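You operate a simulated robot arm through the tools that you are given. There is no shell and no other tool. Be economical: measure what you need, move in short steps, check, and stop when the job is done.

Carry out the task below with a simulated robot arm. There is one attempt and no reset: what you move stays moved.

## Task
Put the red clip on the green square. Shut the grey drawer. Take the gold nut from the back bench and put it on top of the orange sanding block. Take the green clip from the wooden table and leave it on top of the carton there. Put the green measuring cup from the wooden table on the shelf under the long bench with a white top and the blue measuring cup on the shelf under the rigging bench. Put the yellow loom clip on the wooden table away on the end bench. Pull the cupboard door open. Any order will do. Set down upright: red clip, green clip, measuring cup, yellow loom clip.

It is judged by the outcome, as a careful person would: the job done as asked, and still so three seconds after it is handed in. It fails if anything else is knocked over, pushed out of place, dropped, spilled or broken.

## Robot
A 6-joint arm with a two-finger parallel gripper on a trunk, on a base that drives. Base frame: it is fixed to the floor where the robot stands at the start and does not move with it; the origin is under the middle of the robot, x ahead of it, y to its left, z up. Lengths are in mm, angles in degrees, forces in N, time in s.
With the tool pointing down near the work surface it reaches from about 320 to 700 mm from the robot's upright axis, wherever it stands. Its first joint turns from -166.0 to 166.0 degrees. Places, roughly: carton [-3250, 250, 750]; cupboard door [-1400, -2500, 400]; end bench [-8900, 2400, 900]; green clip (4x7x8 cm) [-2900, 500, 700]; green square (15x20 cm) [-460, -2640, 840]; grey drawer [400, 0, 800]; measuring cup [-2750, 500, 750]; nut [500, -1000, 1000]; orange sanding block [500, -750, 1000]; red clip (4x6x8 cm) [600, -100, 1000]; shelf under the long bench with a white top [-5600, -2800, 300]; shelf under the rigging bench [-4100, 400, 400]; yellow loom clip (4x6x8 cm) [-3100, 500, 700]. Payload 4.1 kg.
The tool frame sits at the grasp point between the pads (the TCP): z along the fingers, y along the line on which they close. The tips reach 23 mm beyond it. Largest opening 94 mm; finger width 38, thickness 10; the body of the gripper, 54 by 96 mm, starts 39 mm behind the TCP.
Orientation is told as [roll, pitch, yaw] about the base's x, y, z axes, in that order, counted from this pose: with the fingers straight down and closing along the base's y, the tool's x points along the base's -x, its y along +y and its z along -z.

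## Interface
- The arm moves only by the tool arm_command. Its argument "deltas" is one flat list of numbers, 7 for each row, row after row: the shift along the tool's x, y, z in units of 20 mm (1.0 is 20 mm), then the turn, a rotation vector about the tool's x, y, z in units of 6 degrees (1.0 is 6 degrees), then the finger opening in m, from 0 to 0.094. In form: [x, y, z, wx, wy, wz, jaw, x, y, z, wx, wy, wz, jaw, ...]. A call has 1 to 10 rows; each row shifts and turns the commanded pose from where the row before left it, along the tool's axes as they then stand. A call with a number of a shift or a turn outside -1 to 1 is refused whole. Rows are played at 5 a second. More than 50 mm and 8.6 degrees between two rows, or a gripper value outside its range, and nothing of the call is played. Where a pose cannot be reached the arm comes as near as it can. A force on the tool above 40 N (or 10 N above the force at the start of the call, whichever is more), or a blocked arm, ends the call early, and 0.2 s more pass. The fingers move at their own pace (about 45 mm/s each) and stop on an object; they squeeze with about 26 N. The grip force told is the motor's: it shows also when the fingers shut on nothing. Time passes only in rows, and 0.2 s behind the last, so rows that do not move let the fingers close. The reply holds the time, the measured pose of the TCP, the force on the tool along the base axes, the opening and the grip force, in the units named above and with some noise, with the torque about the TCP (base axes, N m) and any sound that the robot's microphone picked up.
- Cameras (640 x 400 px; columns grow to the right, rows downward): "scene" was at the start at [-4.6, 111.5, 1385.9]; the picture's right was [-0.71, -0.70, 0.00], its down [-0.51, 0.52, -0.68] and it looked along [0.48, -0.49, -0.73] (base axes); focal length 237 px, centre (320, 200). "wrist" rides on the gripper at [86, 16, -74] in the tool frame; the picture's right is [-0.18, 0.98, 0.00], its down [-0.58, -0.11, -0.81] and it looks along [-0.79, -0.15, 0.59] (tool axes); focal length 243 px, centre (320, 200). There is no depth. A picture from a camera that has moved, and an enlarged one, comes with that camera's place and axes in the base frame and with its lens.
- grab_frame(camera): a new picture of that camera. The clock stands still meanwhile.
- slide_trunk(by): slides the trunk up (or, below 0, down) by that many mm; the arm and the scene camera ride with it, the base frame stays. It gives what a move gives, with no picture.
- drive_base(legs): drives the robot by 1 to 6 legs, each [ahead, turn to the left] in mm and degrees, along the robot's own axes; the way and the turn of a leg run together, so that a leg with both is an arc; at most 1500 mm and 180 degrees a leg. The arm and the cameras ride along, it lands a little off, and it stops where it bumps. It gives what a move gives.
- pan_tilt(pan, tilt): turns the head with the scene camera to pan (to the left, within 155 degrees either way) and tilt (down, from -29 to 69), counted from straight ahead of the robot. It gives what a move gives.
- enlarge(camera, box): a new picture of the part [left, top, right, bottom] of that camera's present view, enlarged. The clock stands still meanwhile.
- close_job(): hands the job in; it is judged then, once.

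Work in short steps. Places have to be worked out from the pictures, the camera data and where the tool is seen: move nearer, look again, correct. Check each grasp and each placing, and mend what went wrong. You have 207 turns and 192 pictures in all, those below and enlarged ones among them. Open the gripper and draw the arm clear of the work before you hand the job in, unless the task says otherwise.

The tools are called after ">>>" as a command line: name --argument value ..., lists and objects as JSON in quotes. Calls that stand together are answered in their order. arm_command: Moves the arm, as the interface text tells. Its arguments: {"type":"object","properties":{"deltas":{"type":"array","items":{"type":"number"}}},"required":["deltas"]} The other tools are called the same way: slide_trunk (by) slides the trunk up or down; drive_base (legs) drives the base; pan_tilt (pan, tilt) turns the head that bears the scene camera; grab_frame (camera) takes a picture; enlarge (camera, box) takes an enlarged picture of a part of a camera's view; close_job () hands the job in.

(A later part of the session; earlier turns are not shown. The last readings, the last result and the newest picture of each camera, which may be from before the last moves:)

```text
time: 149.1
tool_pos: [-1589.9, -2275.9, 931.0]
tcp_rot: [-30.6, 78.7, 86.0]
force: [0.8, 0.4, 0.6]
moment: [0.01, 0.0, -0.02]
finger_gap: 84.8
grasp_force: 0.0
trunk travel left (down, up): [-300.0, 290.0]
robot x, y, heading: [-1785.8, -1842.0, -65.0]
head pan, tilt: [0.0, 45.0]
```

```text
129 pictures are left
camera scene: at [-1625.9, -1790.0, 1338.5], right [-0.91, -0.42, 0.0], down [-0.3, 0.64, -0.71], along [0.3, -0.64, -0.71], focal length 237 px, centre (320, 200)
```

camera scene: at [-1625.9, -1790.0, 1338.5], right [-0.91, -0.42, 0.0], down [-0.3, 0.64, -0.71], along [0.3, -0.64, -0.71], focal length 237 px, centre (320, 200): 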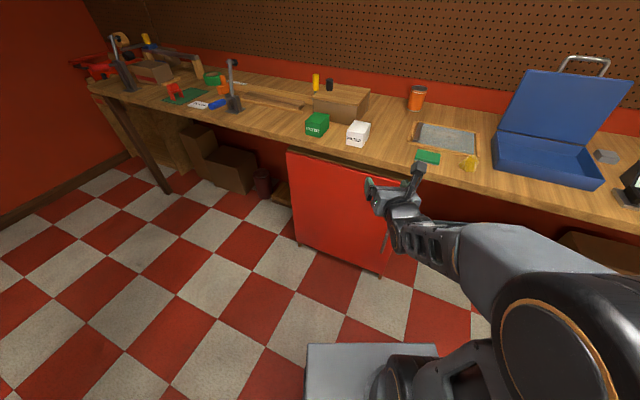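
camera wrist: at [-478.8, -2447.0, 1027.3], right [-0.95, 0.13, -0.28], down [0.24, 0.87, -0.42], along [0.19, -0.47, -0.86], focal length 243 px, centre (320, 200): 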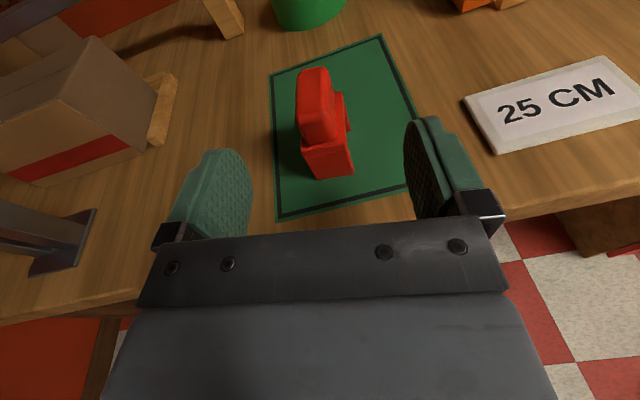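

Triangulating the two views: door plane y≈-2530, x from -1120 (hinge) to -1660, z 55–750; handle at about (-1650,-2490,415). I shift to about (-1950,-1900) and lower the trunk.

>>> drive_base --legs '[[0, -95.5], [174, 0], [0, 97.5]]'

>>> slide_trunk --by -300

>>> grab_frame --camera "scene"

>>> grab_frame --camera "wrist"

```text
time: 158.7
tool_pos: [-1736.2, -2324.3, 930.2]
tcp_rot: [-30.6, 78.6, 88.4]
force: [-0.3, 0.3, 0.2]
moment: [-0.01, 0.01, 0.02]
finger_gap: 85.2
grasp_force: 0.0
trunk travel left (down, up): [-300.0, 290.0]
robot x, y, heading: [-1948.9, -1898.3, -62.2]
head pan, tilt: [0.0, 45.0]
```

```text
time: 161.7
tool_pos: [-1735.3, -2324.2, 630.0]
tcp_rot: [-30.6, 78.6, 88.5]
force: [-0.7, -0.4, -0.4]
moment: [0.0, 0.0, 0.02]
finger_gap: 84.8
grasp_force: 0.0
trunk travel left (down, up): [0.0, 590.0]
robot x, y, heading: [-1950.9, -1899.3, -62.7]
head pan, tilt: [0.0, 45.0]
```

```text
128 pictures are left
camera scene: at [-1793.1, -1840.6, 1038.5], right [-0.89, -0.46, 0.0], down [-0.33, 0.63, -0.71], along [0.33, -0.63, -0.71], focal length 237 px, centre (320, 200)
```

scene: 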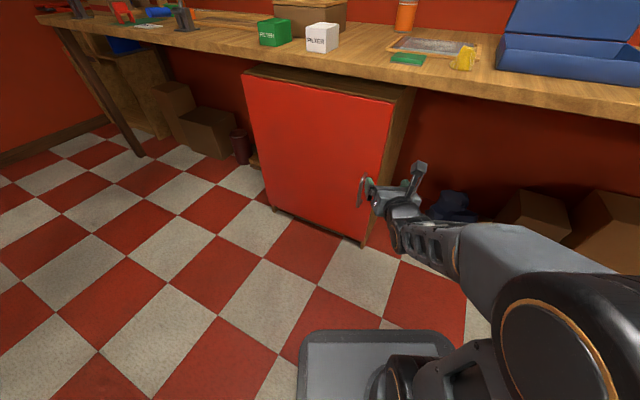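

```text
127 pictures are left
camera wrist: at [-1786.4, -2284.1, 727.3], right [-0.86, -0.43, -0.28], down [-0.3, 0.86, -0.42], along [0.42, -0.28, -0.86], focal length 243 px, centre (320, 200)
```

wrist: 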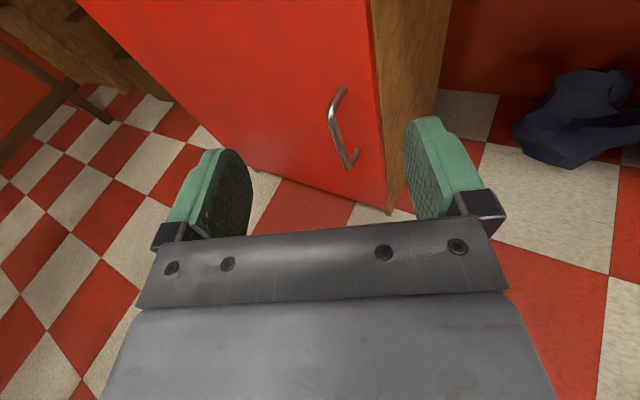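

Handle bar ≈(-1627,-2474,450). I lower the hand and come forward to ~110 mm short of it.

>>> arm_command --deltas '[-1, 0, 0.7, 0, 0, 0, 0.085, -1, 0, 0.7, 0, 0, 0, 0.085, -1, 0, 0.7, 0, 0, 0, 0.085, -1, 0, 0.7, 0, 0, 0, 0.085, -1, 0, 0.7, 0, 0, 0, 0.085, -1, 0, 0.7, 0, 0, 0, 0.085, -1, 0, 0.7, 0, 0, 0, 0.085, -0.75, 0, 0, 0, 0, 0, 0.085]'

>>> grab_frame --camera "wrist"

>>> enlarge --camera "scene" --box '[310, 130, 470, 250]'

```text
time: 163.5
tool_pos: [-1698.8, -2384.9, 463.2]
tcp_rot: [-33.6, 78.3, 85.9]
force: [0.3, -0.1, 0.6]
moment: [-0.01, 0.01, 0.0]
finger_gap: 85.1
grasp_force: 0.0
out of reach, approached as far as the arm can: row 6, 7, 8
trunk travel left (down, up): [0.0, 590.0]
robot x, y, heading: [-1947.3, -1900.8, -62.5]
head pan, tilt: [0.0, 45.0]
```

```text
126 pictures are left
camera wrist: at [-1749.1, -2346.2, 560.6], right [-0.85, -0.43, -0.29], down [-0.29, 0.86, -0.42], along [0.43, -0.27, -0.86], focal length 243 px, centre (320, 200)
```

wrist: 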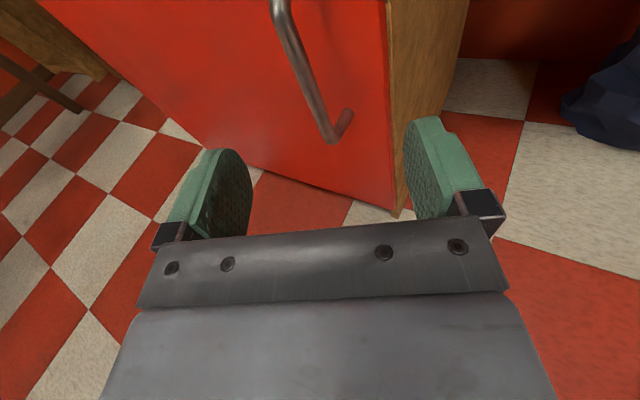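

```text
3.33 times, centred on (390, 190) of scene
camera zoom: at [-1793.1, -1840.6, 1038.5], right [-0.89, -0.46, 0.0], down [-0.33, 0.63, -0.71], along [0.33, -0.63, -0.71], focal length 789 px, centre (87, 233)
```

zoom: 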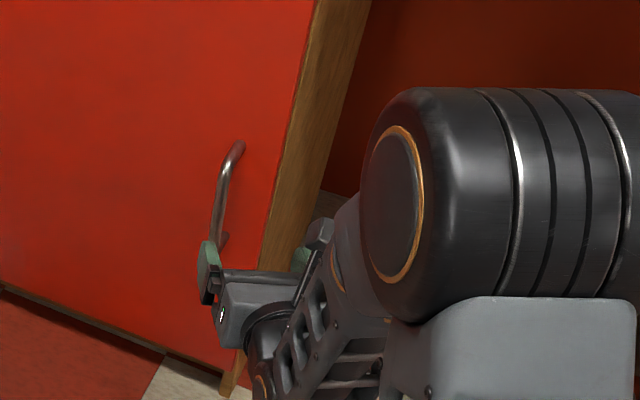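

Bar at (-1627,-2483), z 352–490. Approach along the tool axis.

>>> arm_command --deltas '[0, -0.3, 1, 0, 0, 0, 0.085, 0, -0.3, 1, 0, 0, 0, 0.085, 0, -0.1, 1, 0, 0, 0, 0.085, 0, 0, 1, 0, 0, 0, 0.085, 0, 0, 1, 0, 0, 0, 0.085]'

>>> grab_frame --camera "wrist"

```text
time: 164.7
tool_pos: [-1644.1, -2468.1, 449.8]
tcp_rot: [-32.7, 78.3, 86.9]
force: [0.7, 0.3, -0.4]
moment: [0.02, 0.02, -0.01]
finger_gap: 85.2
grasp_force: 0.0
out of reach, approached as far as the arm can: row 1, 2
trunk travel left (down, up): [0.0, 590.0]
robot x, y, heading: [-1952.0, -1899.9, -62.4]
head pan, tilt: [0.0, 45.0]
```

```text
124 pictures are left
camera wrist: at [-1694.8, -2429.8, 546.7], right [-0.85, -0.44, -0.29], down [-0.3, 0.86, -0.42], along [0.43, -0.27, -0.86], focal length 243 px, centre (320, 200)
```

wrist: 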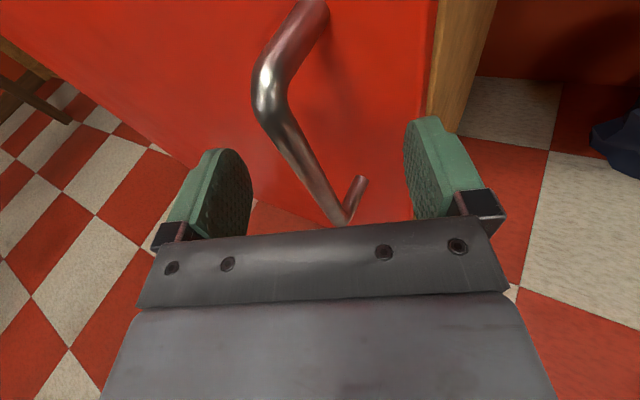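

Bar is between the fingers, ~20 mm ahead of the TCP. Forward 15 mm, centre, and close.

>>> arm_command --deltas '[0, -0.35, 0.5, 0, 0, 0, 0.085, 0, 0, 0.3, 0, 0, 0, 0.085, 0, 0, 0, 0, 0, 0, 0, 0, 0, 0, 0, 0, 0, 0, 0, 0, 0, 0, 0, 0, 0, 0, 0, 0, 0, 0, 0, 0]'

>>> grab_frame --camera "wrist"

```text
time: 165.3
tool_pos: [-1638.2, -2476.2, 449.8]
tcp_rot: [-32.8, 78.4, 86.6]
force: [-9.1, 20.6, 10.3]
moment: [-0.65, 0.25, -1.13]
finger_gap: 83.6
grasp_force: 0.0
out of reach, approached as far as the arm can: row 1
trunk travel left (down, up): [0.0, 590.0]
robot x, y, heading: [-1955.1, -1903.7, -62.7]
head pan, tilt: [0.0, 45.0]
stopped in row 2: the force on the tool passed its limit at 54 N (the readings are from after the stop); the commanded pose is now the measured one
```

```text
123 pictures are left
camera wrist: at [-1689.5, -2436.7, 546.3], right [-0.85, -0.43, -0.29], down [-0.29, 0.86, -0.42], along [0.43, -0.27, -0.86], focal length 243 px, centre (320, 200)
```

wrist: 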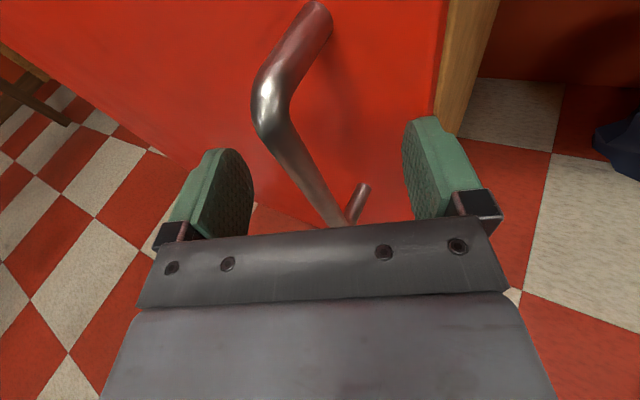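

A finger tip touches the door (angled approach). Back off 6 mm and close.

>>> arm_command --deltas '[0, 0, -0.3, 0, 0, 0, 0.06, 0, 0, 0, 0, 0, 0, 0.03, 0, 0, 0.2, 0, 0, 0, 0.02, 0, 0, 0, 0, 0, 0, 0, 0, 0, 0, 0, 0, 0, 0, 0, 0, 0, 0, 0, 0, 0]'

>>> grab_frame --camera "wrist"

```text
time: 166.5
tool_pos: [-1632.3, -2470.8, 448.6]
tcp_rot: [-30.6, 78.4, 90.0]
force: [6.3, 5.8, 1.2]
moment: [-0.79, 1.6, 0.12]
finger_gap: 17.7
grasp_force: 45.1
trunk travel left (down, up): [0.0, 590.0]
robot x, y, heading: [-1954.4, -1899.3, -61.9]
head pan, tilt: [0.0, 45.0]
stopped in row 6: the force on the tool passed its limit at 42 N (the readings are from after the stop); the commanded pose is now the measured one
```

```text
122 pictures are left
camera wrist: at [-1683.1, -2433.0, 546.2], right [-0.85, -0.45, -0.28], down [-0.32, 0.85, -0.42], along [0.43, -0.27, -0.86], focal length 243 px, centre (320, 200)
```

wrist: 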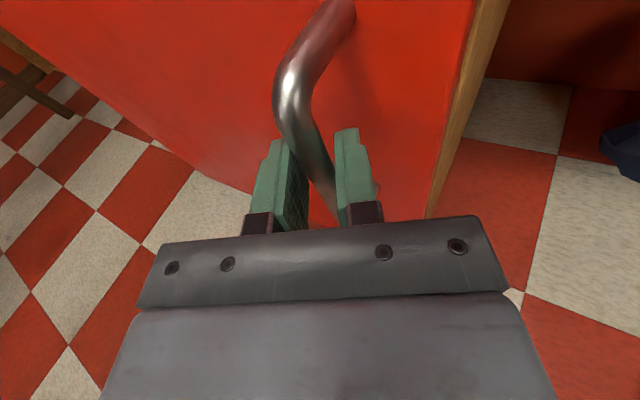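

The bar is gripped. Pull outward (+y) gently.

>>> arm_command --deltas '[-0.15, -0.42, -0.61, 0, 0, 0, 0, -0.15, -0.42, -0.61, 0, 0, 0, 0, -0.15, -0.42, -0.61, 0, 0, 0, 0, -0.15, -0.42, -0.61, 0, 0, 0, 0]'

>>> grab_frame --camera "wrist"

```text
time: 167.2
tool_pos: [-1629.7, -2441.8, 448.6]
tcp_rot: [-32.4, 78.2, 89.4]
force: [8.3, -1.3, -5.5]
moment: [-1.2, 1.75, 0.17]
finger_gap: 17.9
grasp_force: 44.9
out of reach, approached as far as the arm can: row 2, 3
trunk travel left (down, up): [0.0, 590.0]
robot x, y, heading: [-1949.6, -1899.7, -61.4]
head pan, tilt: [0.0, 45.0]
stopped in row 3: the force on the tool passed its limit at 49 N (the readings are from after the stop); the commanded pose is now the measured one
```

```text
121 pictures are left
camera wrist: at [-1681.5, -2405.4, 546.1], right [-0.84, -0.47, -0.29], down [-0.33, 0.85, -0.42], along [0.44, -0.25, -0.86], focal length 243 px, centre (320, 200)
```

wrist: 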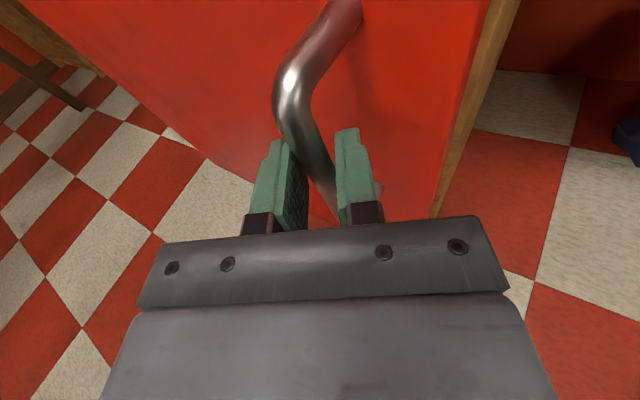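

The door moved 29 mm. The arm is near its limit, so I pull with the base: a small backward arc.

>>> drive_base --legs '[[-35, 3]]'

>>> drive_base --legs '[[-55, 5.5]]'

>>> grab_frame --camera "wrist"

>>> grab_frame --camera "scene"

```text
time: 168.0
tool_pos: [-1619.8, -2395.0, 449.1]
tcp_rot: [-33.4, 78.2, 91.1]
force: [-6.5, 1.2, -7.2]
moment: [-0.87, 1.6, -0.1]
finger_gap: 18.1
grasp_force: 44.9
trunk travel left (down, up): [0.0, 590.0]
robot x, y, heading: [-1964.2, -1871.9, -58.9]
head pan, tilt: [0.0, 45.0]
```

```text
time: 169.1
tool_pos: [-1593.6, -2310.3, 449.1]
tcp_rot: [-31.6, 78.4, 99.4]
force: [3.3, -1.3, -5.2]
moment: [-1.57, 1.4, 0.04]
finger_gap: 17.5
grasp_force: 45.4
trunk travel left (down, up): [0.0, 590.0]
robot x, y, heading: [-1995.2, -1825.1, -52.9]
head pan, tilt: [0.0, 45.0]
stopped in leg 1: the force on the tool passed its limit at 41 N (the readings are from after the stop); the commanded pose is now the measured one
```

```text
120 pictures are left
camera wrist: at [-1652.0, -2282.5, 546.5], right [-0.75, -0.6, -0.28], down [-0.46, 0.78, -0.42], along [0.47, -0.18, -0.86], focal length 243 px, centre (320, 200)
```

wrist: 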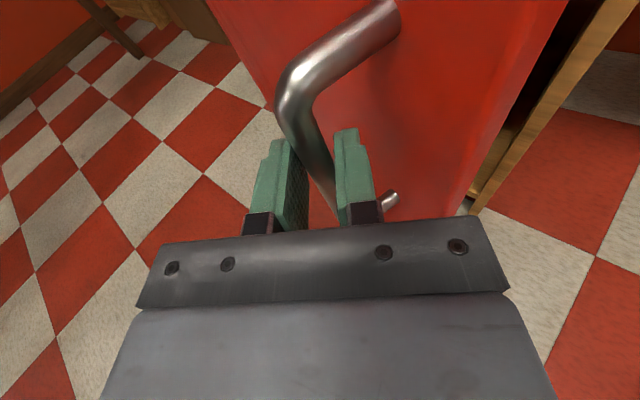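

```text
119 pictures are left
camera scene: at [-1851.6, -1739.8, 1038.5], right [-0.8, -0.6, 0.0], down [-0.43, 0.56, -0.71], along [0.43, -0.56, -0.71], focal length 237 px, centre (320, 200)
```

scene: 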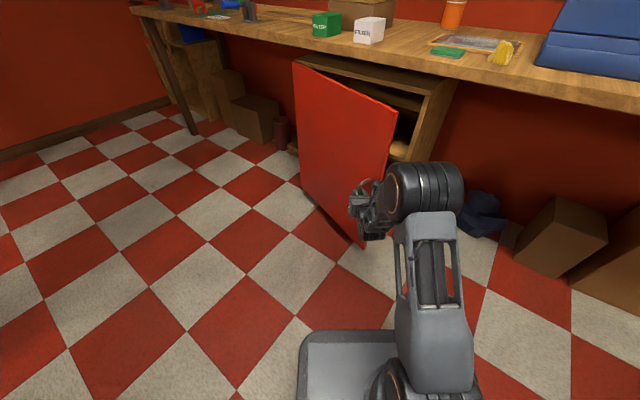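

Door is ~23° open. Continue with more turning arcs.

>>> drive_base --legs '[[-27, 6]]'

>>> drive_base --legs '[[-20, 6.4]]'

>>> grab_frame --camera "wrist"

```text
time: 170.0
tool_pos: [-1563.0, -2247.9, 449.5]
tcp_rot: [-33.1, 78.5, 103.8]
force: [30.8, -19.0, -9.8]
moment: [-1.3, 1.27, 0.06]
finger_gap: 18.0
grasp_force: 45.2
trunk travel left (down, up): [0.0, 590.0]
robot x, y, heading: [-2013.5, -1802.4, -47.0]
head pan, tilt: [0.0, 45.0]
```

```text
time: 171.0
tool_pos: [-1533.4, -2179.2, 451.6]
tcp_rot: [-33.8, 78.5, 109.3]
force: [-10.0, 7.4, 7.9]
moment: [-0.37, 0.44, -0.04]
finger_gap: 13.9
grasp_force: 45.4
trunk travel left (down, up): [0.0, 590.0]
robot x, y, heading: [-2028.6, -1791.5, -40.5]
head pan, tilt: [0.0, 45.0]
```

```text
118 pictures are left
camera wrist: at [-1595.9, -2164.7, 548.4], right [-0.6, -0.74, -0.29], down [-0.61, 0.67, -0.42], along [0.51, -0.08, -0.86], focal length 243 px, centre (320, 200)
```

wrist: 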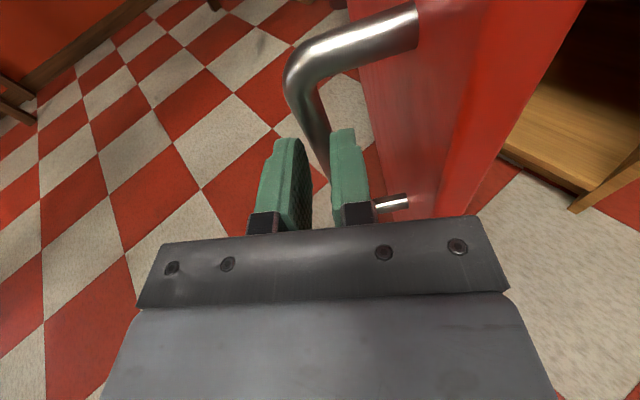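

The door is ~37° open. The right finger sits behind the bar, so turning the base left pushes the bar further in its opening direction; I secure the hold a bit and turn with some forward drive.

>>> arm_command --deltas '[0, 0, 0.4, 0, 0, 0, 0, 0, 0, 0, 0, 0, 0, 0]'

>>> drive_base --legs '[[15, 7]]'

>>> drive_base --legs '[[30, 7]]'

>>> grab_frame --camera "wrist"

```text
time: 171.3
tool_pos: [-1532.8, -2179.4, 451.6]
tcp_rot: [-33.7, 78.6, 109.6]
force: [-15.8, 11.9, 11.6]
moment: [-0.47, 0.32, -0.01]
finger_gap: 13.7
grasp_force: 44.7
trunk travel left (down, up): [0.0, 590.0]
robot x, y, heading: [-2029.2, -1787.6, -40.7]
head pan, tilt: [0.0, 45.0]
stopped in row 1: the force on the tool passed its limit at 55 N (the readings are from after the stop); the commanded pose is now the measured one
```

```text
time: 172.0
tool_pos: [-1530.2, -2176.6, 451.1]
tcp_rot: [-33.4, 78.7, 110.3]
force: [-11.6, 8.6, 9.8]
moment: [-0.28, 0.34, 0.01]
finger_gap: 13.5
grasp_force: 44.8
trunk travel left (down, up): [0.0, 590.0]
robot x, y, heading: [-2027.6, -1784.1, -39.9]
head pan, tilt: [0.0, 45.0]
stopped in leg 1: the force on the tool passed its limit at 51 N (the readings are from after the stop); the commanded pose is now the measured one
```

```text
time: 172.8
tool_pos: [-1527.7, -2171.0, 451.9]
tcp_rot: [-33.5, 78.6, 110.8]
force: [-10.4, 9.3, 9.9]
moment: [-0.4, 0.21, -0.01]
finger_gap: 13.2
grasp_force: 45.1
trunk travel left (down, up): [0.0, 590.0]
robot x, y, heading: [-2027.7, -1789.5, -39.1]
head pan, tilt: [0.0, 45.0]
stopped in leg 1: the force on the tool passed its limit at 60 N (the readings are from after the stop); the commanded pose is now the measured one
```

```text
117 pictures are left
camera wrist: at [-1589.4, -2156.3, 548.0], right [-0.59, -0.75, -0.29], down [-0.63, 0.65, -0.43], along [0.51, -0.07, -0.86], focal length 243 px, centre (320, 200)
```

wrist: 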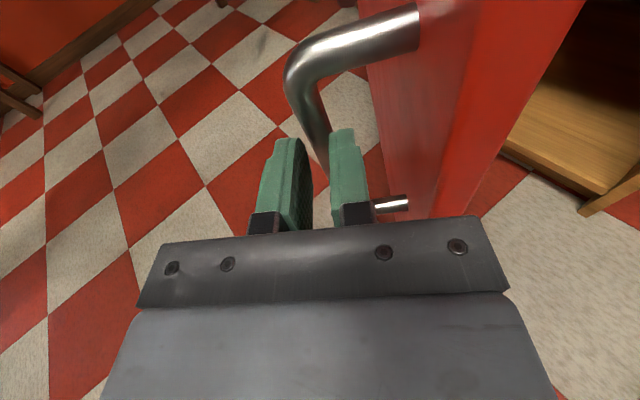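

The bar is wedged at the finger tips. Open to 35 mm, advance ~15 mm, then hook.

>>> arm_command --deltas '[0, 0, 0, 0, 0, 0, 0.035, 0, 0, 0, 0, 0, 0, 0.035, 0, 0, 0.4, 0, 0, 0, 0.035, 0, 0, 0.4, 0, 0, 0, 0.035]'

>>> grab_frame --camera "wrist"

```text
time: 173.8
tool_pos: [-1512.5, -2179.6, 445.6]
tcp_rot: [-33.3, 78.5, 111.0]
force: [-0.6, -0.4, 0.0]
moment: [0.05, 0.03, 0.0]
finger_gap: 35.1
grasp_force: 0.0
trunk travel left (down, up): [0.0, 590.0]
robot x, y, heading: [-2028.9, -1791.0, -39.7]
head pan, tilt: [0.0, 45.0]
```

```text
116 pictures are left
camera wrist: at [-1575.8, -2166.2, 543.9], right [-0.59, -0.75, -0.29], down [-0.63, 0.65, -0.42], along [0.51, -0.07, -0.86], focal length 243 px, centre (320, 200)
```

wrist: 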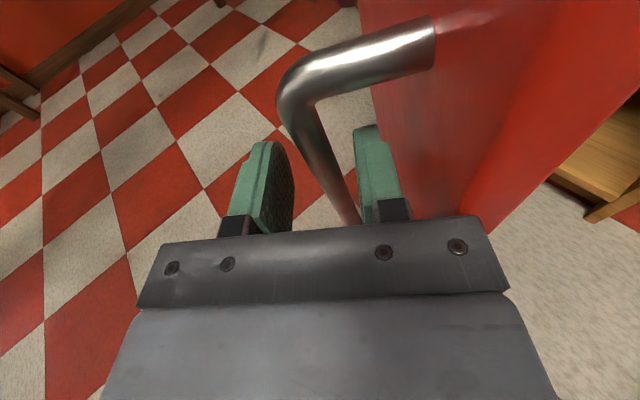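

Now the bar is well inside the fingers. Push with turning arcs to the left, with a little forward.

>>> drive_base --legs '[[8, 7]]'

>>> drive_base --legs '[[25, 7]]'

>>> grab_frame --camera "wrist"

>>> grab_frame --camera "scene"

```text
time: 174.6
tool_pos: [-1501.2, -2163.2, 447.2]
tcp_rot: [-33.3, 78.3, 112.8]
force: [-7.4, 5.9, 5.8]
moment: [-0.27, 0.14, -0.5]
finger_gap: 35.2
grasp_force: 0.1
trunk travel left (down, up): [0.0, 590.0]
robot x, y, heading: [-2025.1, -1796.6, -37.8]
head pan, tilt: [0.0, 45.0]
stopped in leg 1: the robot was blocked; the commanded pose is now the measured one
```

```text
time: 175.3
tool_pos: [-1498.6, -2157.7, 445.9]
tcp_rot: [-33.3, 78.2, 113.0]
force: [-10.6, 8.8, 7.9]
moment: [-0.41, 0.19, -0.73]
finger_gap: 35.1
grasp_force: 0.4
trunk travel left (down, up): [0.0, 590.0]
robot x, y, heading: [-2024.8, -1791.7, -37.2]
head pan, tilt: [0.0, 45.0]
stopped in leg 1: the force on the tool passed its limit at 64 N (the readings are from after the stop); the commanded pose is now the measured one
```

```text
115 pictures are left
camera wrist: at [-1561.4, -2146.8, 543.0], right [-0.56, -0.77, -0.29], down [-0.65, 0.63, -0.42], along [0.51, -0.05, -0.86], focal length 243 px, centre (320, 200)
```

wrist: 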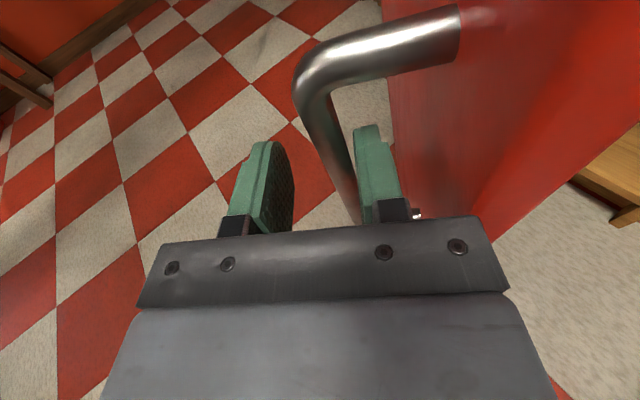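

```text
114 pictures are left
camera scene: at [-1908.4, -1671.6, 1038.4], right [-0.61, -0.8, 0.0], down [-0.56, 0.43, -0.71], along [0.56, -0.43, -0.71], focal length 237 px, centre (320, 200)
```

scene: 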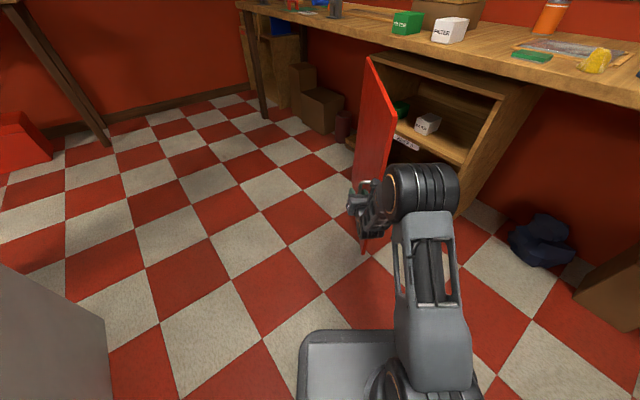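

The bar is likely against the palm now. Back the hand 20 mm, then turn without forward drive.

>>> arm_command --deltas '[0, 0, -0.5, 0, 0, 0, 0.035, 0, 0, -0.5, 0, 0, 0, 0.035]'

>>> drive_base --legs '[[0, 6]]'

>>> drive_base --legs '[[15, 6]]'

>>> grab_frame --camera "wrist"

```text
time: 175.9
tool_pos: [-1515.4, -2147.3, 448.5]
tcp_rot: [-33.3, 78.1, 113.1]
force: [-0.3, 0.6, -0.2]
moment: [0.01, -0.02, -0.03]
finger_gap: 35.2
grasp_force: 0.0
trunk travel left (down, up): [0.0, 590.0]
robot x, y, heading: [-2022.4, -1795.4, -37.1]
head pan, tilt: [0.0, 45.0]
```

```text
time: 176.8
tool_pos: [-1479.7, -2091.9, 448.2]
tcp_rot: [-33.3, 78.1, 119.3]
force: [0.4, 0.2, 0.1]
moment: [0.01, 0.01, 0.0]
finger_gap: 34.9
grasp_force: 0.0
trunk travel left (down, up): [0.0, 590.0]
robot x, y, heading: [-2020.9, -1794.0, -31.2]
head pan, tilt: [0.0, 45.0]
```

```text
time: 177.8
tool_pos: [-1439.4, -2040.6, 448.7]
tcp_rot: [-33.4, 78.0, 125.2]
force: [0.1, 0.1, -0.5]
moment: [-0.03, -0.01, -0.01]
finger_gap: 34.8
grasp_force: 0.1
trunk travel left (down, up): [0.0, 590.0]
robot x, y, heading: [-2010.3, -1799.1, -25.2]
head pan, tilt: [0.0, 45.0]
```

```text
113 pictures are left
camera wrist: at [-1502.2, -2043.2, 545.4], right [-0.39, -0.87, -0.29], down [-0.77, 0.48, -0.42], along [0.51, 0.06, -0.86], focal length 243 px, centre (320, 200)
```

wrist: 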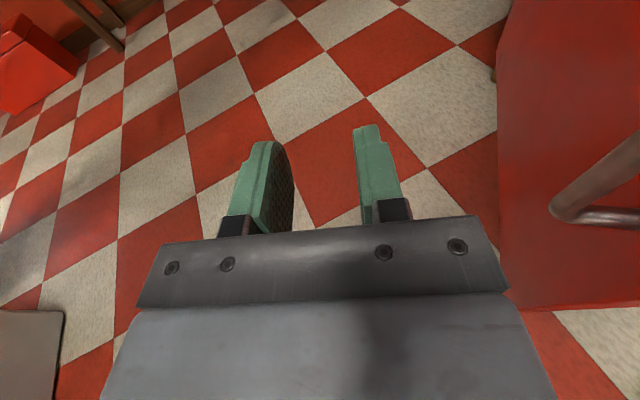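

The hand slipped off the bar; door stays ~43° open. I go to the door's inner side: retract, turn right past the tip, then reach in.

>>> arm_command --deltas '[0, 0, -1, 0, 0, 0, 0, 0, 0, -1, 0, 0, 0, 0, 0, 0, -1, 0, 0, 0, 0, 0, 0, -1, 0, 0, 0, 0, 0, 0, -1, 0, 0, 0, 0, 0, 0, -1, 0, 0, 0, 0]'

>>> grab_frame --camera "scene"

```text
time: 179.2
tool_pos: [-1548.9, -1998.6, 468.0]
tcp_rot: [-34.8, 77.9, 123.9]
force: [0.3, -0.4, -0.1]
moment: [-0.03, -0.02, 0.02]
finger_gap: 0.0
grasp_force: 26.2
trunk travel left (down, up): [0.0, 590.0]
robot x, y, heading: [-2010.0, -1801.3, -25.5]
head pan, tilt: [0.0, 45.0]
```

```text
112 pictures are left
camera scene: at [-1921.7, -1657.6, 1038.5], right [-0.43, -0.9, 0.0], down [-0.64, 0.3, -0.71], along [0.64, -0.3, -0.71], focal length 237 px, centre (320, 200)
```

scene: 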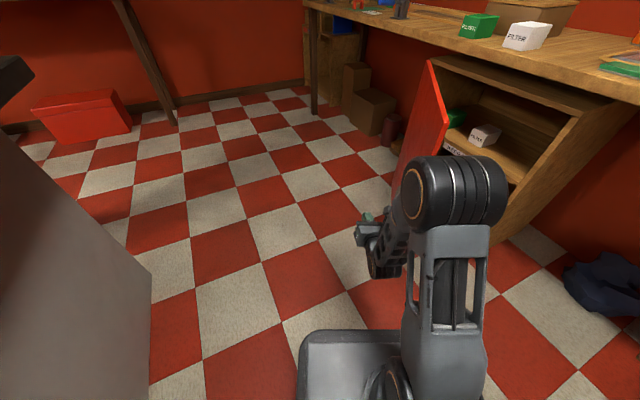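

>>> drive_base --legs '[[0, -32]]'

>>> grab_frame --camera "scene"

>>> grab_frame --camera "wrist"

```text
time: 181.1
tool_pos: [-1725.3, -2214.2, 468.0]
tcp_rot: [-34.8, 77.9, 91.5]
force: [0.1, 0.4, -0.6]
moment: [0.0, -0.03, 0.03]
finger_gap: 0.2
grasp_force: 25.9
trunk travel left (down, up): [0.0, 590.0]
robot x, y, heading: [-2010.0, -1800.0, -57.5]
head pan, tilt: [0.0, 45.0]
```

```text
111 pictures are left
camera scene: at [-1860.2, -1727.8, 1038.5], right [-0.84, -0.54, 0.0], down [-0.38, 0.6, -0.71], along [0.38, -0.6, -0.71], focal length 237 px, centre (320, 200)
```

scene: 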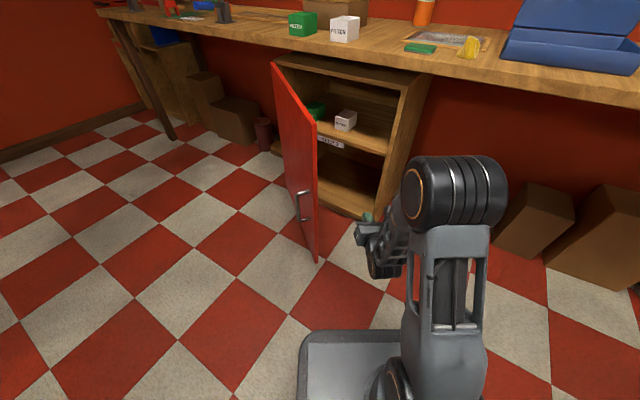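

```text
110 pictures are left
camera wrist: at [-1782.2, -2183.3, 564.8], right [-0.79, -0.53, -0.3], down [-0.39, 0.82, -0.42], along [0.47, -0.21, -0.86], focal length 243 px, centre (320, 200)
```

wrist: 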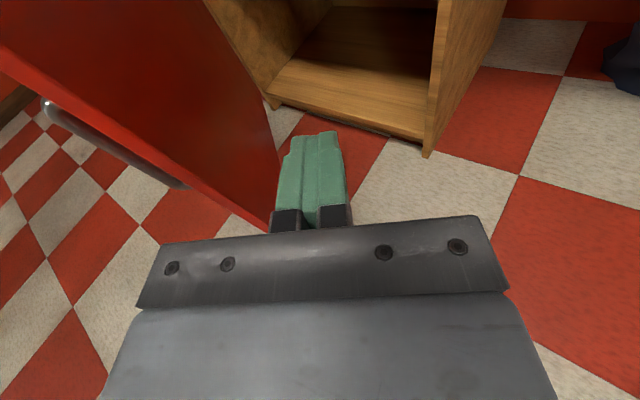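

The hand is on the inner side. Reach forward 130 mm and sweep left with the base.

>>> arm_command --deltas '[0, 0, 1, 0, 0, 0, 0, 0, 0, 1, 0, 0, 0, 0, 0, 0, 1, 0, 0, 0, 0, 0, 0, 1, 0, 0, 0, 0, 0, 0, 1, 0, 0, 0, 0, 0, 0, 1, 0, 0, 0, 0, 0, 0, 1, 0, 0, 0, 0]'

>>> drive_base --legs '[[0, 10], [0, 8]]'

>>> grab_frame --camera "scene"

```text
time: 182.7
tool_pos: [-1643.0, -2325.2, 443.4]
tcp_rot: [-34.8, 77.9, 91.6]
force: [-0.7, 0.8, -0.1]
moment: [0.0, 0.03, 0.0]
finger_gap: 0.0
grasp_force: 25.7
trunk travel left (down, up): [0.0, 590.0]
robot x, y, heading: [-2007.9, -1799.5, -57.7]
head pan, tilt: [0.0, 45.0]
```

```text
time: 184.4
tool_pos: [-1501.5, -2185.1, 443.2]
tcp_rot: [-34.8, 78.0, 109.4]
force: [-0.2, 0.0, 0.3]
moment: [-0.05, 0.0, -0.01]
finger_gap: 0.0
grasp_force: 25.7
trunk travel left (down, up): [0.0, 590.0]
robot x, y, heading: [-2011.7, -1797.4, -39.6]
head pan, tilt: [0.0, 45.0]
```

```text
109 pictures are left
camera scene: at [-1889.4, -1684.5, 1038.5], right [-0.64, -0.77, 0.0], down [-0.54, 0.45, -0.71], along [0.54, -0.45, -0.71], focal length 237 px, centre (320, 200)
```

scene: 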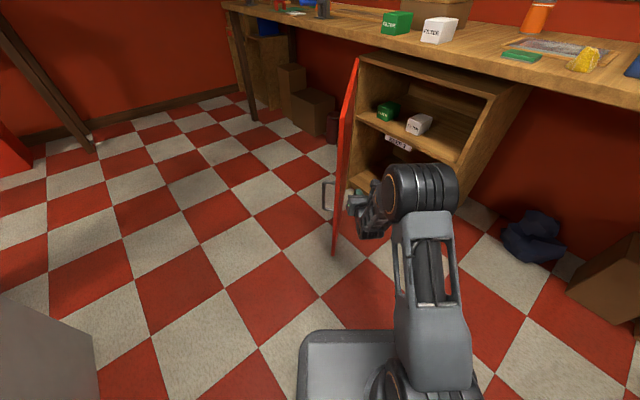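

Working. Sweep further left with some forward.

>>> drive_base --legs '[[40, 10], [40, 8]]'

>>> grab_frame --camera "scene"

```text
time: 186.1
tool_pos: [-1337.7, -2050.2, 442.9]
tcp_rot: [-34.8, 78.0, 127.4]
force: [-0.9, -0.1, 0.2]
moment: [0.02, 0.01, -0.04]
finger_gap: 0.0
grasp_force: 25.8
trunk travel left (down, up): [0.0, 590.0]
robot x, y, heading: [-1943.0, -1845.8, -21.7]
head pan, tilt: [0.0, 45.0]
```

```text
108 pictures are left
camera scene: at [-1861.4, -1692.8, 1038.5], right [-0.37, -0.93, 0.0], down [-0.66, 0.26, -0.71], along [0.66, -0.26, -0.71], focal length 237 px, centre (320, 200)
```

scene: 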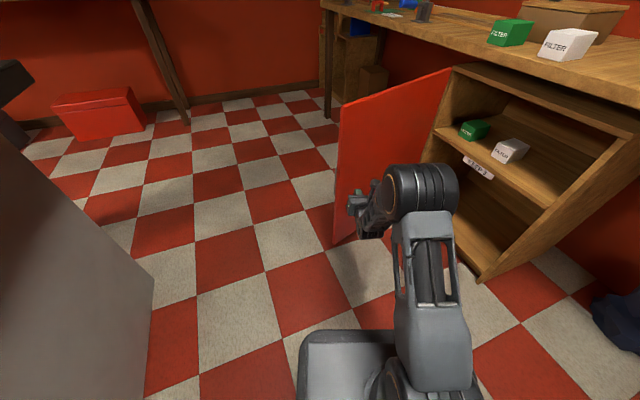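

Door is about 70–75° open; one more sweep, then withdraw.

>>> drive_base --legs '[[25, 8]]'

>>> drive_base --legs '[[0, -6], [-350, 0]]'

>>> grab_frame --camera "scene"

```text
time: 187.2
tool_pos: [-1290.2, -1972.0, 443.2]
tcp_rot: [-34.7, 77.9, 135.5]
force: [0.5, -0.1, 0.1]
moment: [0.01, 0.0, 0.0]
finger_gap: 0.1
grasp_force: 25.9
trunk travel left (down, up): [0.0, 590.0]
robot x, y, heading: [-1918.7, -1847.4, -13.7]
head pan, tilt: [0.0, 45.0]
```

```text
time: 189.9
tool_pos: [-1631.6, -1917.8, 443.1]
tcp_rot: [-34.8, 77.8, 129.5]
force: [0.7, 0.1, 0.0]
moment: [0.0, 0.01, 0.0]
finger_gap: 0.0
grasp_force: 26.0
trunk travel left (down, up): [0.0, 590.0]
robot x, y, heading: [-2244.4, -1730.7, -19.5]
head pan, tilt: [0.0, 45.0]
```

```text
107 pictures are left
camera scene: at [-2169.3, -1580.2, 1038.5], right [-0.34, -0.94, 0.0], down [-0.67, 0.24, -0.71], along [0.67, -0.24, -0.71], focal length 237 px, centre (320, 200)
```

scene: 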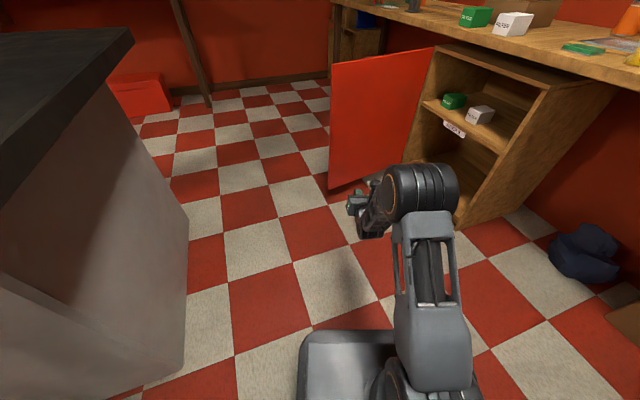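

The cupboard door is open wide. Now the nut: restore the hand to pointing down while raising the trunk, with the base clear.

>>> slide_trunk --by 350

>>> arm_command --deltas '[0, 0, 0, -0.12, -0.99, 0, 0, 0, 0, 0, -0.12, -0.99, 0, 0, 0, 0, 0, -0.12, -0.99, 0, 0, 0, 0, 0, -0.12, -0.99, 0, 0, 0, 0, 0, -0.12, -0.99, 0, 0, 0, 0, 0, -0.12, -0.99, 0, 0, 0, 0, 0, -0.12, -0.99, 0, 0, 0, 0, 0, -0.12, -0.99, 0, 0, 0, 0, 0, -0.12, -0.99, 0, 0, 0, 0, 0, -0.12, -0.99, 0, 0]'

>>> arm_command --deltas '[0, 0, 0, -0.12, -0.99, 0, 0, 0, 0, 0, -0.12, -0.99, 0, 0, 0, 0, 0, -0.12, -0.99, 0, 0]'

```text
time: 193.4
tool_pos: [-1631.8, -1919.1, 793.1]
tcp_rot: [-34.8, 77.9, 129.5]
force: [-0.2, 0.3, -1.1]
moment: [0.0, -0.01, -0.01]
finger_gap: 0.0
grasp_force: 26.2
trunk travel left (down, up): [-350.0, 240.0]
robot x, y, heading: [-2245.1, -1727.5, -19.8]
head pan, tilt: [0.0, 45.0]
```

```text
time: 195.6
tool_pos: [-1632.0, -1918.4, 794.7]
tcp_rot: [-2.0, 23.7, 156.8]
force: [-0.3, -0.1, -0.7]
moment: [-0.04, 0.0, 0.0]
finger_gap: 0.0
grasp_force: 25.7
out of reach, approached as far as the arm can: row 7
trunk travel left (down, up): [-350.0, 240.0]
robot x, y, heading: [-2247.4, -1731.9, -20.0]
head pan, tilt: [0.0, 45.0]
```

```text
time: 196.4
tool_pos: [-1633.1, -1917.4, 792.4]
tcp_rot: [0.3, 5.8, 156.8]
force: [0.4, 0.3, -0.4]
moment: [-0.01, 0.03, 0.0]
finger_gap: 0.0
grasp_force: 25.8
trunk travel left (down, up): [-350.0, 240.0]
robot x, y, heading: [-2245.8, -1730.2, -19.7]
head pan, tilt: [0.0, 45.0]
```

>>> arm_command --deltas '[0, 0, 0, 0, -0.97, 0, 0.05, 0, 0, -1, 0, 0, 1, 0.05, 0, 0, -1, 0, 0, 1, 0.05, 0, 0, -1, 0, 0, 1, 0.05, 0, 0, -1, 0, 0, 1, 0.05, 0, 0, -1, 0, 0, 1, 0.05, 0, 0, -1, 0, 0, 1, 0.05, 0, 0, -1, 0, 0, 1, 0.05, 0, 0, -1, 0, 0, 1, 0.05, 0, 0, -1, 0, 0, 1, 0.05]'

>>> arm_command --deltas '[0, 0, -1, 0, 0, 1, 0.05, 0, 0, -1, 0, 0, 1, 0.05, 0, 0, -1, 0, 0, 1, 0.05, 0, 0, -1, 0, 0, 1, 0.05, 0, 0, -1, 0, 0, 1, 0.05, 0, 0, -1, 0, 0, 1, 0.05, 0, 0, -1, 0, 0, 1, 0.05, 0, 0, 0, 0, 0, 1, 0.05, 0, 0, 0, 0, 0, 1, 0.05, 0, 0, 0, 0, 0, 1, 0.05]'

>>> arm_command --deltas '[0, 0, 0, 0, 0, 1, 0.05, 0, 0, 0, 0, 0, 1, 0.05, 0, 0, 0, 0, 0, 1, 0.05, 0, 0, 0, 0, 0, 1, 0.05, 0, 0, 0, 0, 0, 1, 0.05, 0, 0, 0, 0, 0, 1, 0.05, 0, 0, 0, 0, 0, 1, 0.05, 0, 0, 0, 0, 0, 1, 0.05, 0, 0, 0, 0, 0, 1, 0.05, 0, 0, 0, 0, 0, 1, 0.05]'

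```text
time: 198.6
tool_pos: [-1631.0, -1912.1, 973.8]
tcp_rot: [0.0, 0.1, 103.1]
force: [0.7, 0.0, -0.2]
moment: [0.02, 0.0, 0.02]
finger_gap: 50.2
grasp_force: 0.0
out of reach, approached as far as the arm can: row 1
trunk travel left (down, up): [-350.0, 240.0]
robot x, y, heading: [-2247.2, -1729.9, -19.7]
head pan, tilt: [0.0, 45.0]
```

```text
time: 200.8
tool_pos: [-1660.6, -1904.8, 1094.3]
tcp_rot: [-0.2, 0.0, 43.1]
force: [0.2, -0.5, -0.1]
moment: [0.01, 0.0, 0.01]
finger_gap: 50.3
grasp_force: 0.0
out of reach, approached as far as the arm can: row 4, 5, 6, 7
trunk travel left (down, up): [-350.0, 240.0]
robot x, y, heading: [-2244.3, -1728.5, -19.8]
head pan, tilt: [0.0, 45.0]
```

```text
time: 203.0
tool_pos: [-1659.0, -1902.9, 1094.8]
tcp_rot: [0.0, -0.1, -16.9]
force: [-0.8, -1.3, 0.7]
moment: [0.04, 0.02, 0.0]
finger_gap: 49.7
grasp_force: 0.1
trunk travel left (down, up): [-350.0, 240.0]
robot x, y, heading: [-2246.3, -1734.2, -19.8]
head pan, tilt: [0.0, 45.0]
```

Hand is back to its default pose. Retract it and drive through the middle corridor to the back bench near the nut.

>>> arm_command --deltas '[1, 0, 0, 0, 0, 0, 0.05, 1, 0, 0, 0, 0, 0, 0.05, 1, 0, 0, 0, 0, 0, 0.05, 1, 0, 0, 0, 0, 0, 0.05, 1, 0, 0, 0, 0, 0, 0.05, 1, 0, 0, 0, 0, 0, 0.05, 1, 0, 0, 0, 0, 0, 0.05, 1, 0, 0, 0, 0, 0, 0.05, 1, 0, 0, 0, 0, 0, 0.05, 1, 0, 0, 0, 0, 0, 0.05]'

>>> drive_base --legs '[[0, 26.7], [1000, 0], [506, 0], [0, 38], [960, 0], [0, -45]]'

>>> pan_tilt --pan 0 --tilt 40

>>> grab_frame --camera "scene"

>>> grab_frame --camera "wrist"

```text
time: 205.2
tool_pos: [-1851.0, -1846.1, 1094.8]
tcp_rot: [0.2, -0.1, -16.8]
force: [-0.7, -0.3, -0.9]
moment: [0.02, 0.01, -0.01]
finger_gap: 49.8
grasp_force: 0.1
trunk travel left (down, up): [-350.0, 240.0]
robot x, y, heading: [-2244.9, -1733.7, -19.7]
head pan, tilt: [0.0, 45.0]
```

```text
time: 222.7
tool_pos: [335.3, -826.6, 1093.5]
tcp_rot: [0.0, -0.1, 3.9]
force: [0.3, 0.0, -0.7]
moment: [0.01, -0.03, -0.01]
finger_gap: 50.1
grasp_force: 0.0
trunk travel left (down, up): [-350.0, 240.0]
robot x, y, heading: [-76.9, -860.4, 1.0]
head pan, tilt: [0.0, 45.0]
```

```text
time: 223.4
tool_pos: [335.9, -825.7, 1094.9]
tcp_rot: [0.0, 0.0, 3.9]
force: [0.3, -0.3, -0.3]
moment: [0.0, 0.04, -0.04]
finger_gap: 49.9
grasp_force: 0.1
trunk travel left (down, up): [-350.0, 240.0]
robot x, y, heading: [-73.6, -857.1, 0.8]
head pan, tilt: [0.0, 40.0]
```

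```text
106 pictures are left
camera scene: at [-51.8, -689.7, 1395.7], right [0.02, -1.0, 0.0], down [-0.64, -0.01, -0.77], along [0.77, 0.01, -0.64], focal length 237 px, centre (320, 200)
```

scene: 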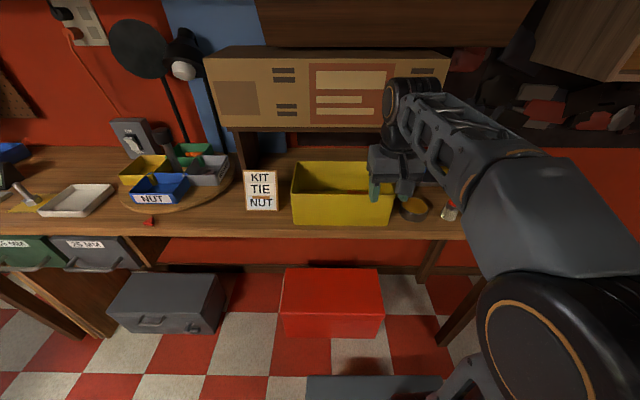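

```text
105 pictures are left
camera wrist: at [248.7, -815.9, 1170.5], right [0.12, 0.99, 0.0], down [0.59, -0.07, 0.81], along [0.8, -0.1, -0.59], focal length 243 px, centre (320, 200)
```

wrist: 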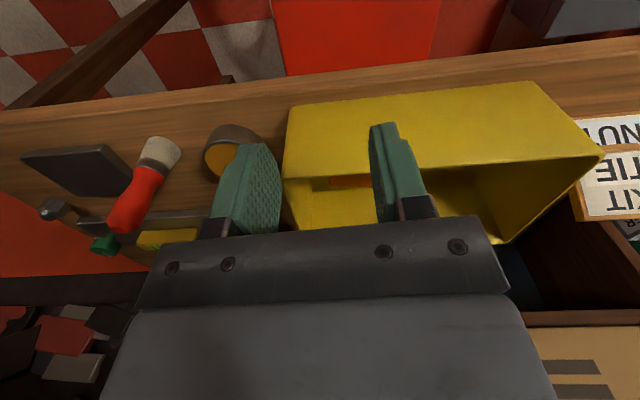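

>>> enlarge --camera "wrist" --box '[20, 100, 320, 280]'

>>> enlarge --camera "scene" --box '[230, 130, 480, 260]'

```text
2.13 times, centred on (170, 190) of wrist
camera zoom: at [248.7, -815.9, 1170.5], right [0.12, 0.99, 0.0], down [0.59, -0.07, 0.81], along [0.8, -0.1, -0.59], focal length 518 px, centre (640, 221)
```

zoom: 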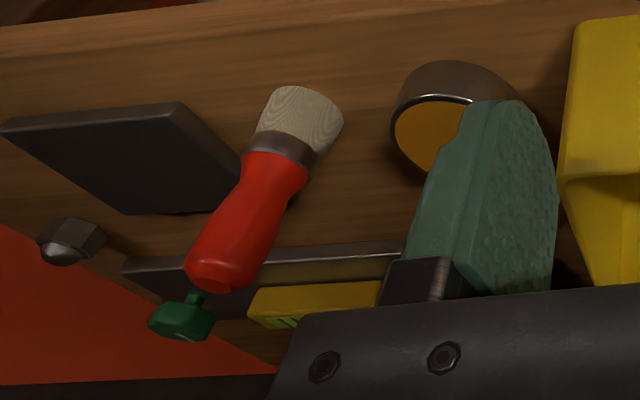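

```text
2.56 times, centred on (355, 195) of scene
camera zoom: at [-51.8, -689.7, 1395.7], right [0.02, -1.0, 0.0], down [-0.64, -0.01, -0.77], along [0.77, 0.01, -0.64], focal length 606 px, centre (230, 213)
```

zoom: 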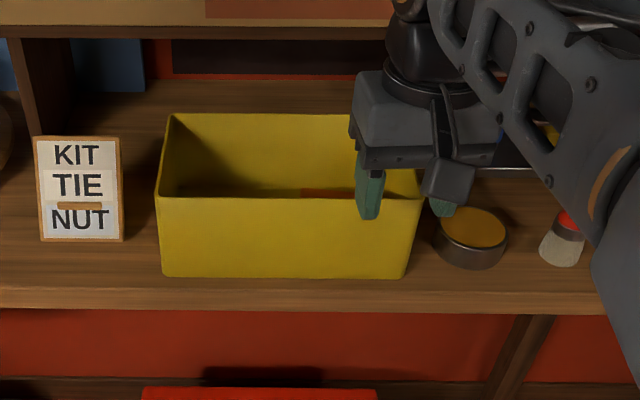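

The orange block is inside the yellow bin. I shift the hand right/up for a wrist view around (500,-1000).

>>> arm_command --deltas '[0, -1, -1, 0, 0, 0, 0.05, 0, -1, -1, 0, 0, 0, 0.05, 0, -1, -1, 0, 0, 0, 0.05, 0, -1, 0, 0, 0, 0, 0.05, 0, -1, 0, 0, 0, 0, 0.05, 0, -1, 0, 0, 0, 0, 0.05]'

>>> grab_frame --camera "wrist"

>>> grab_frame --camera "scene"

```text
time: 224.8
tool_pos: [343.6, -948.0, 1154.1]
tcp_rot: [0.0, -0.1, 3.9]
force: [-0.4, -0.3, -0.5]
moment: [0.0, 0.02, -0.01]
finger_gap: 50.0
grasp_force: 0.0
trunk travel left (down, up): [-350.0, 240.0]
robot x, y, heading: [-75.8, -862.6, 0.9]
head pan, tilt: [0.0, 40.0]
```

```text
102 pictures are left
camera wrist: at [256.4, -936.2, 1230.7], right [0.12, 0.99, 0.0], down [0.59, -0.07, 0.81], along [0.8, -0.1, -0.59], focal length 243 px, centre (320, 200)
```

wrist: 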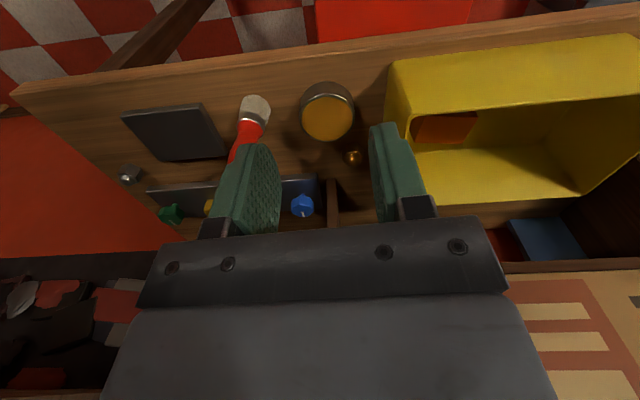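

```text
101 pictures are left
camera scene: at [-51.8, -689.8, 1395.7], right [0.02, -1.0, 0.0], down [-0.64, -0.01, -0.77], along [0.77, 0.01, -0.64], focal length 237 px, centre (320, 200)
```

scene: 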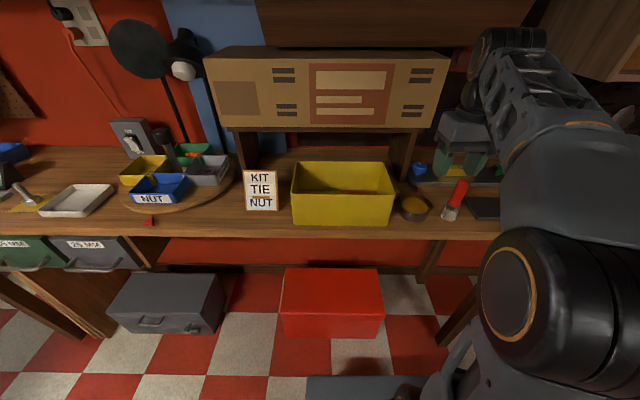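

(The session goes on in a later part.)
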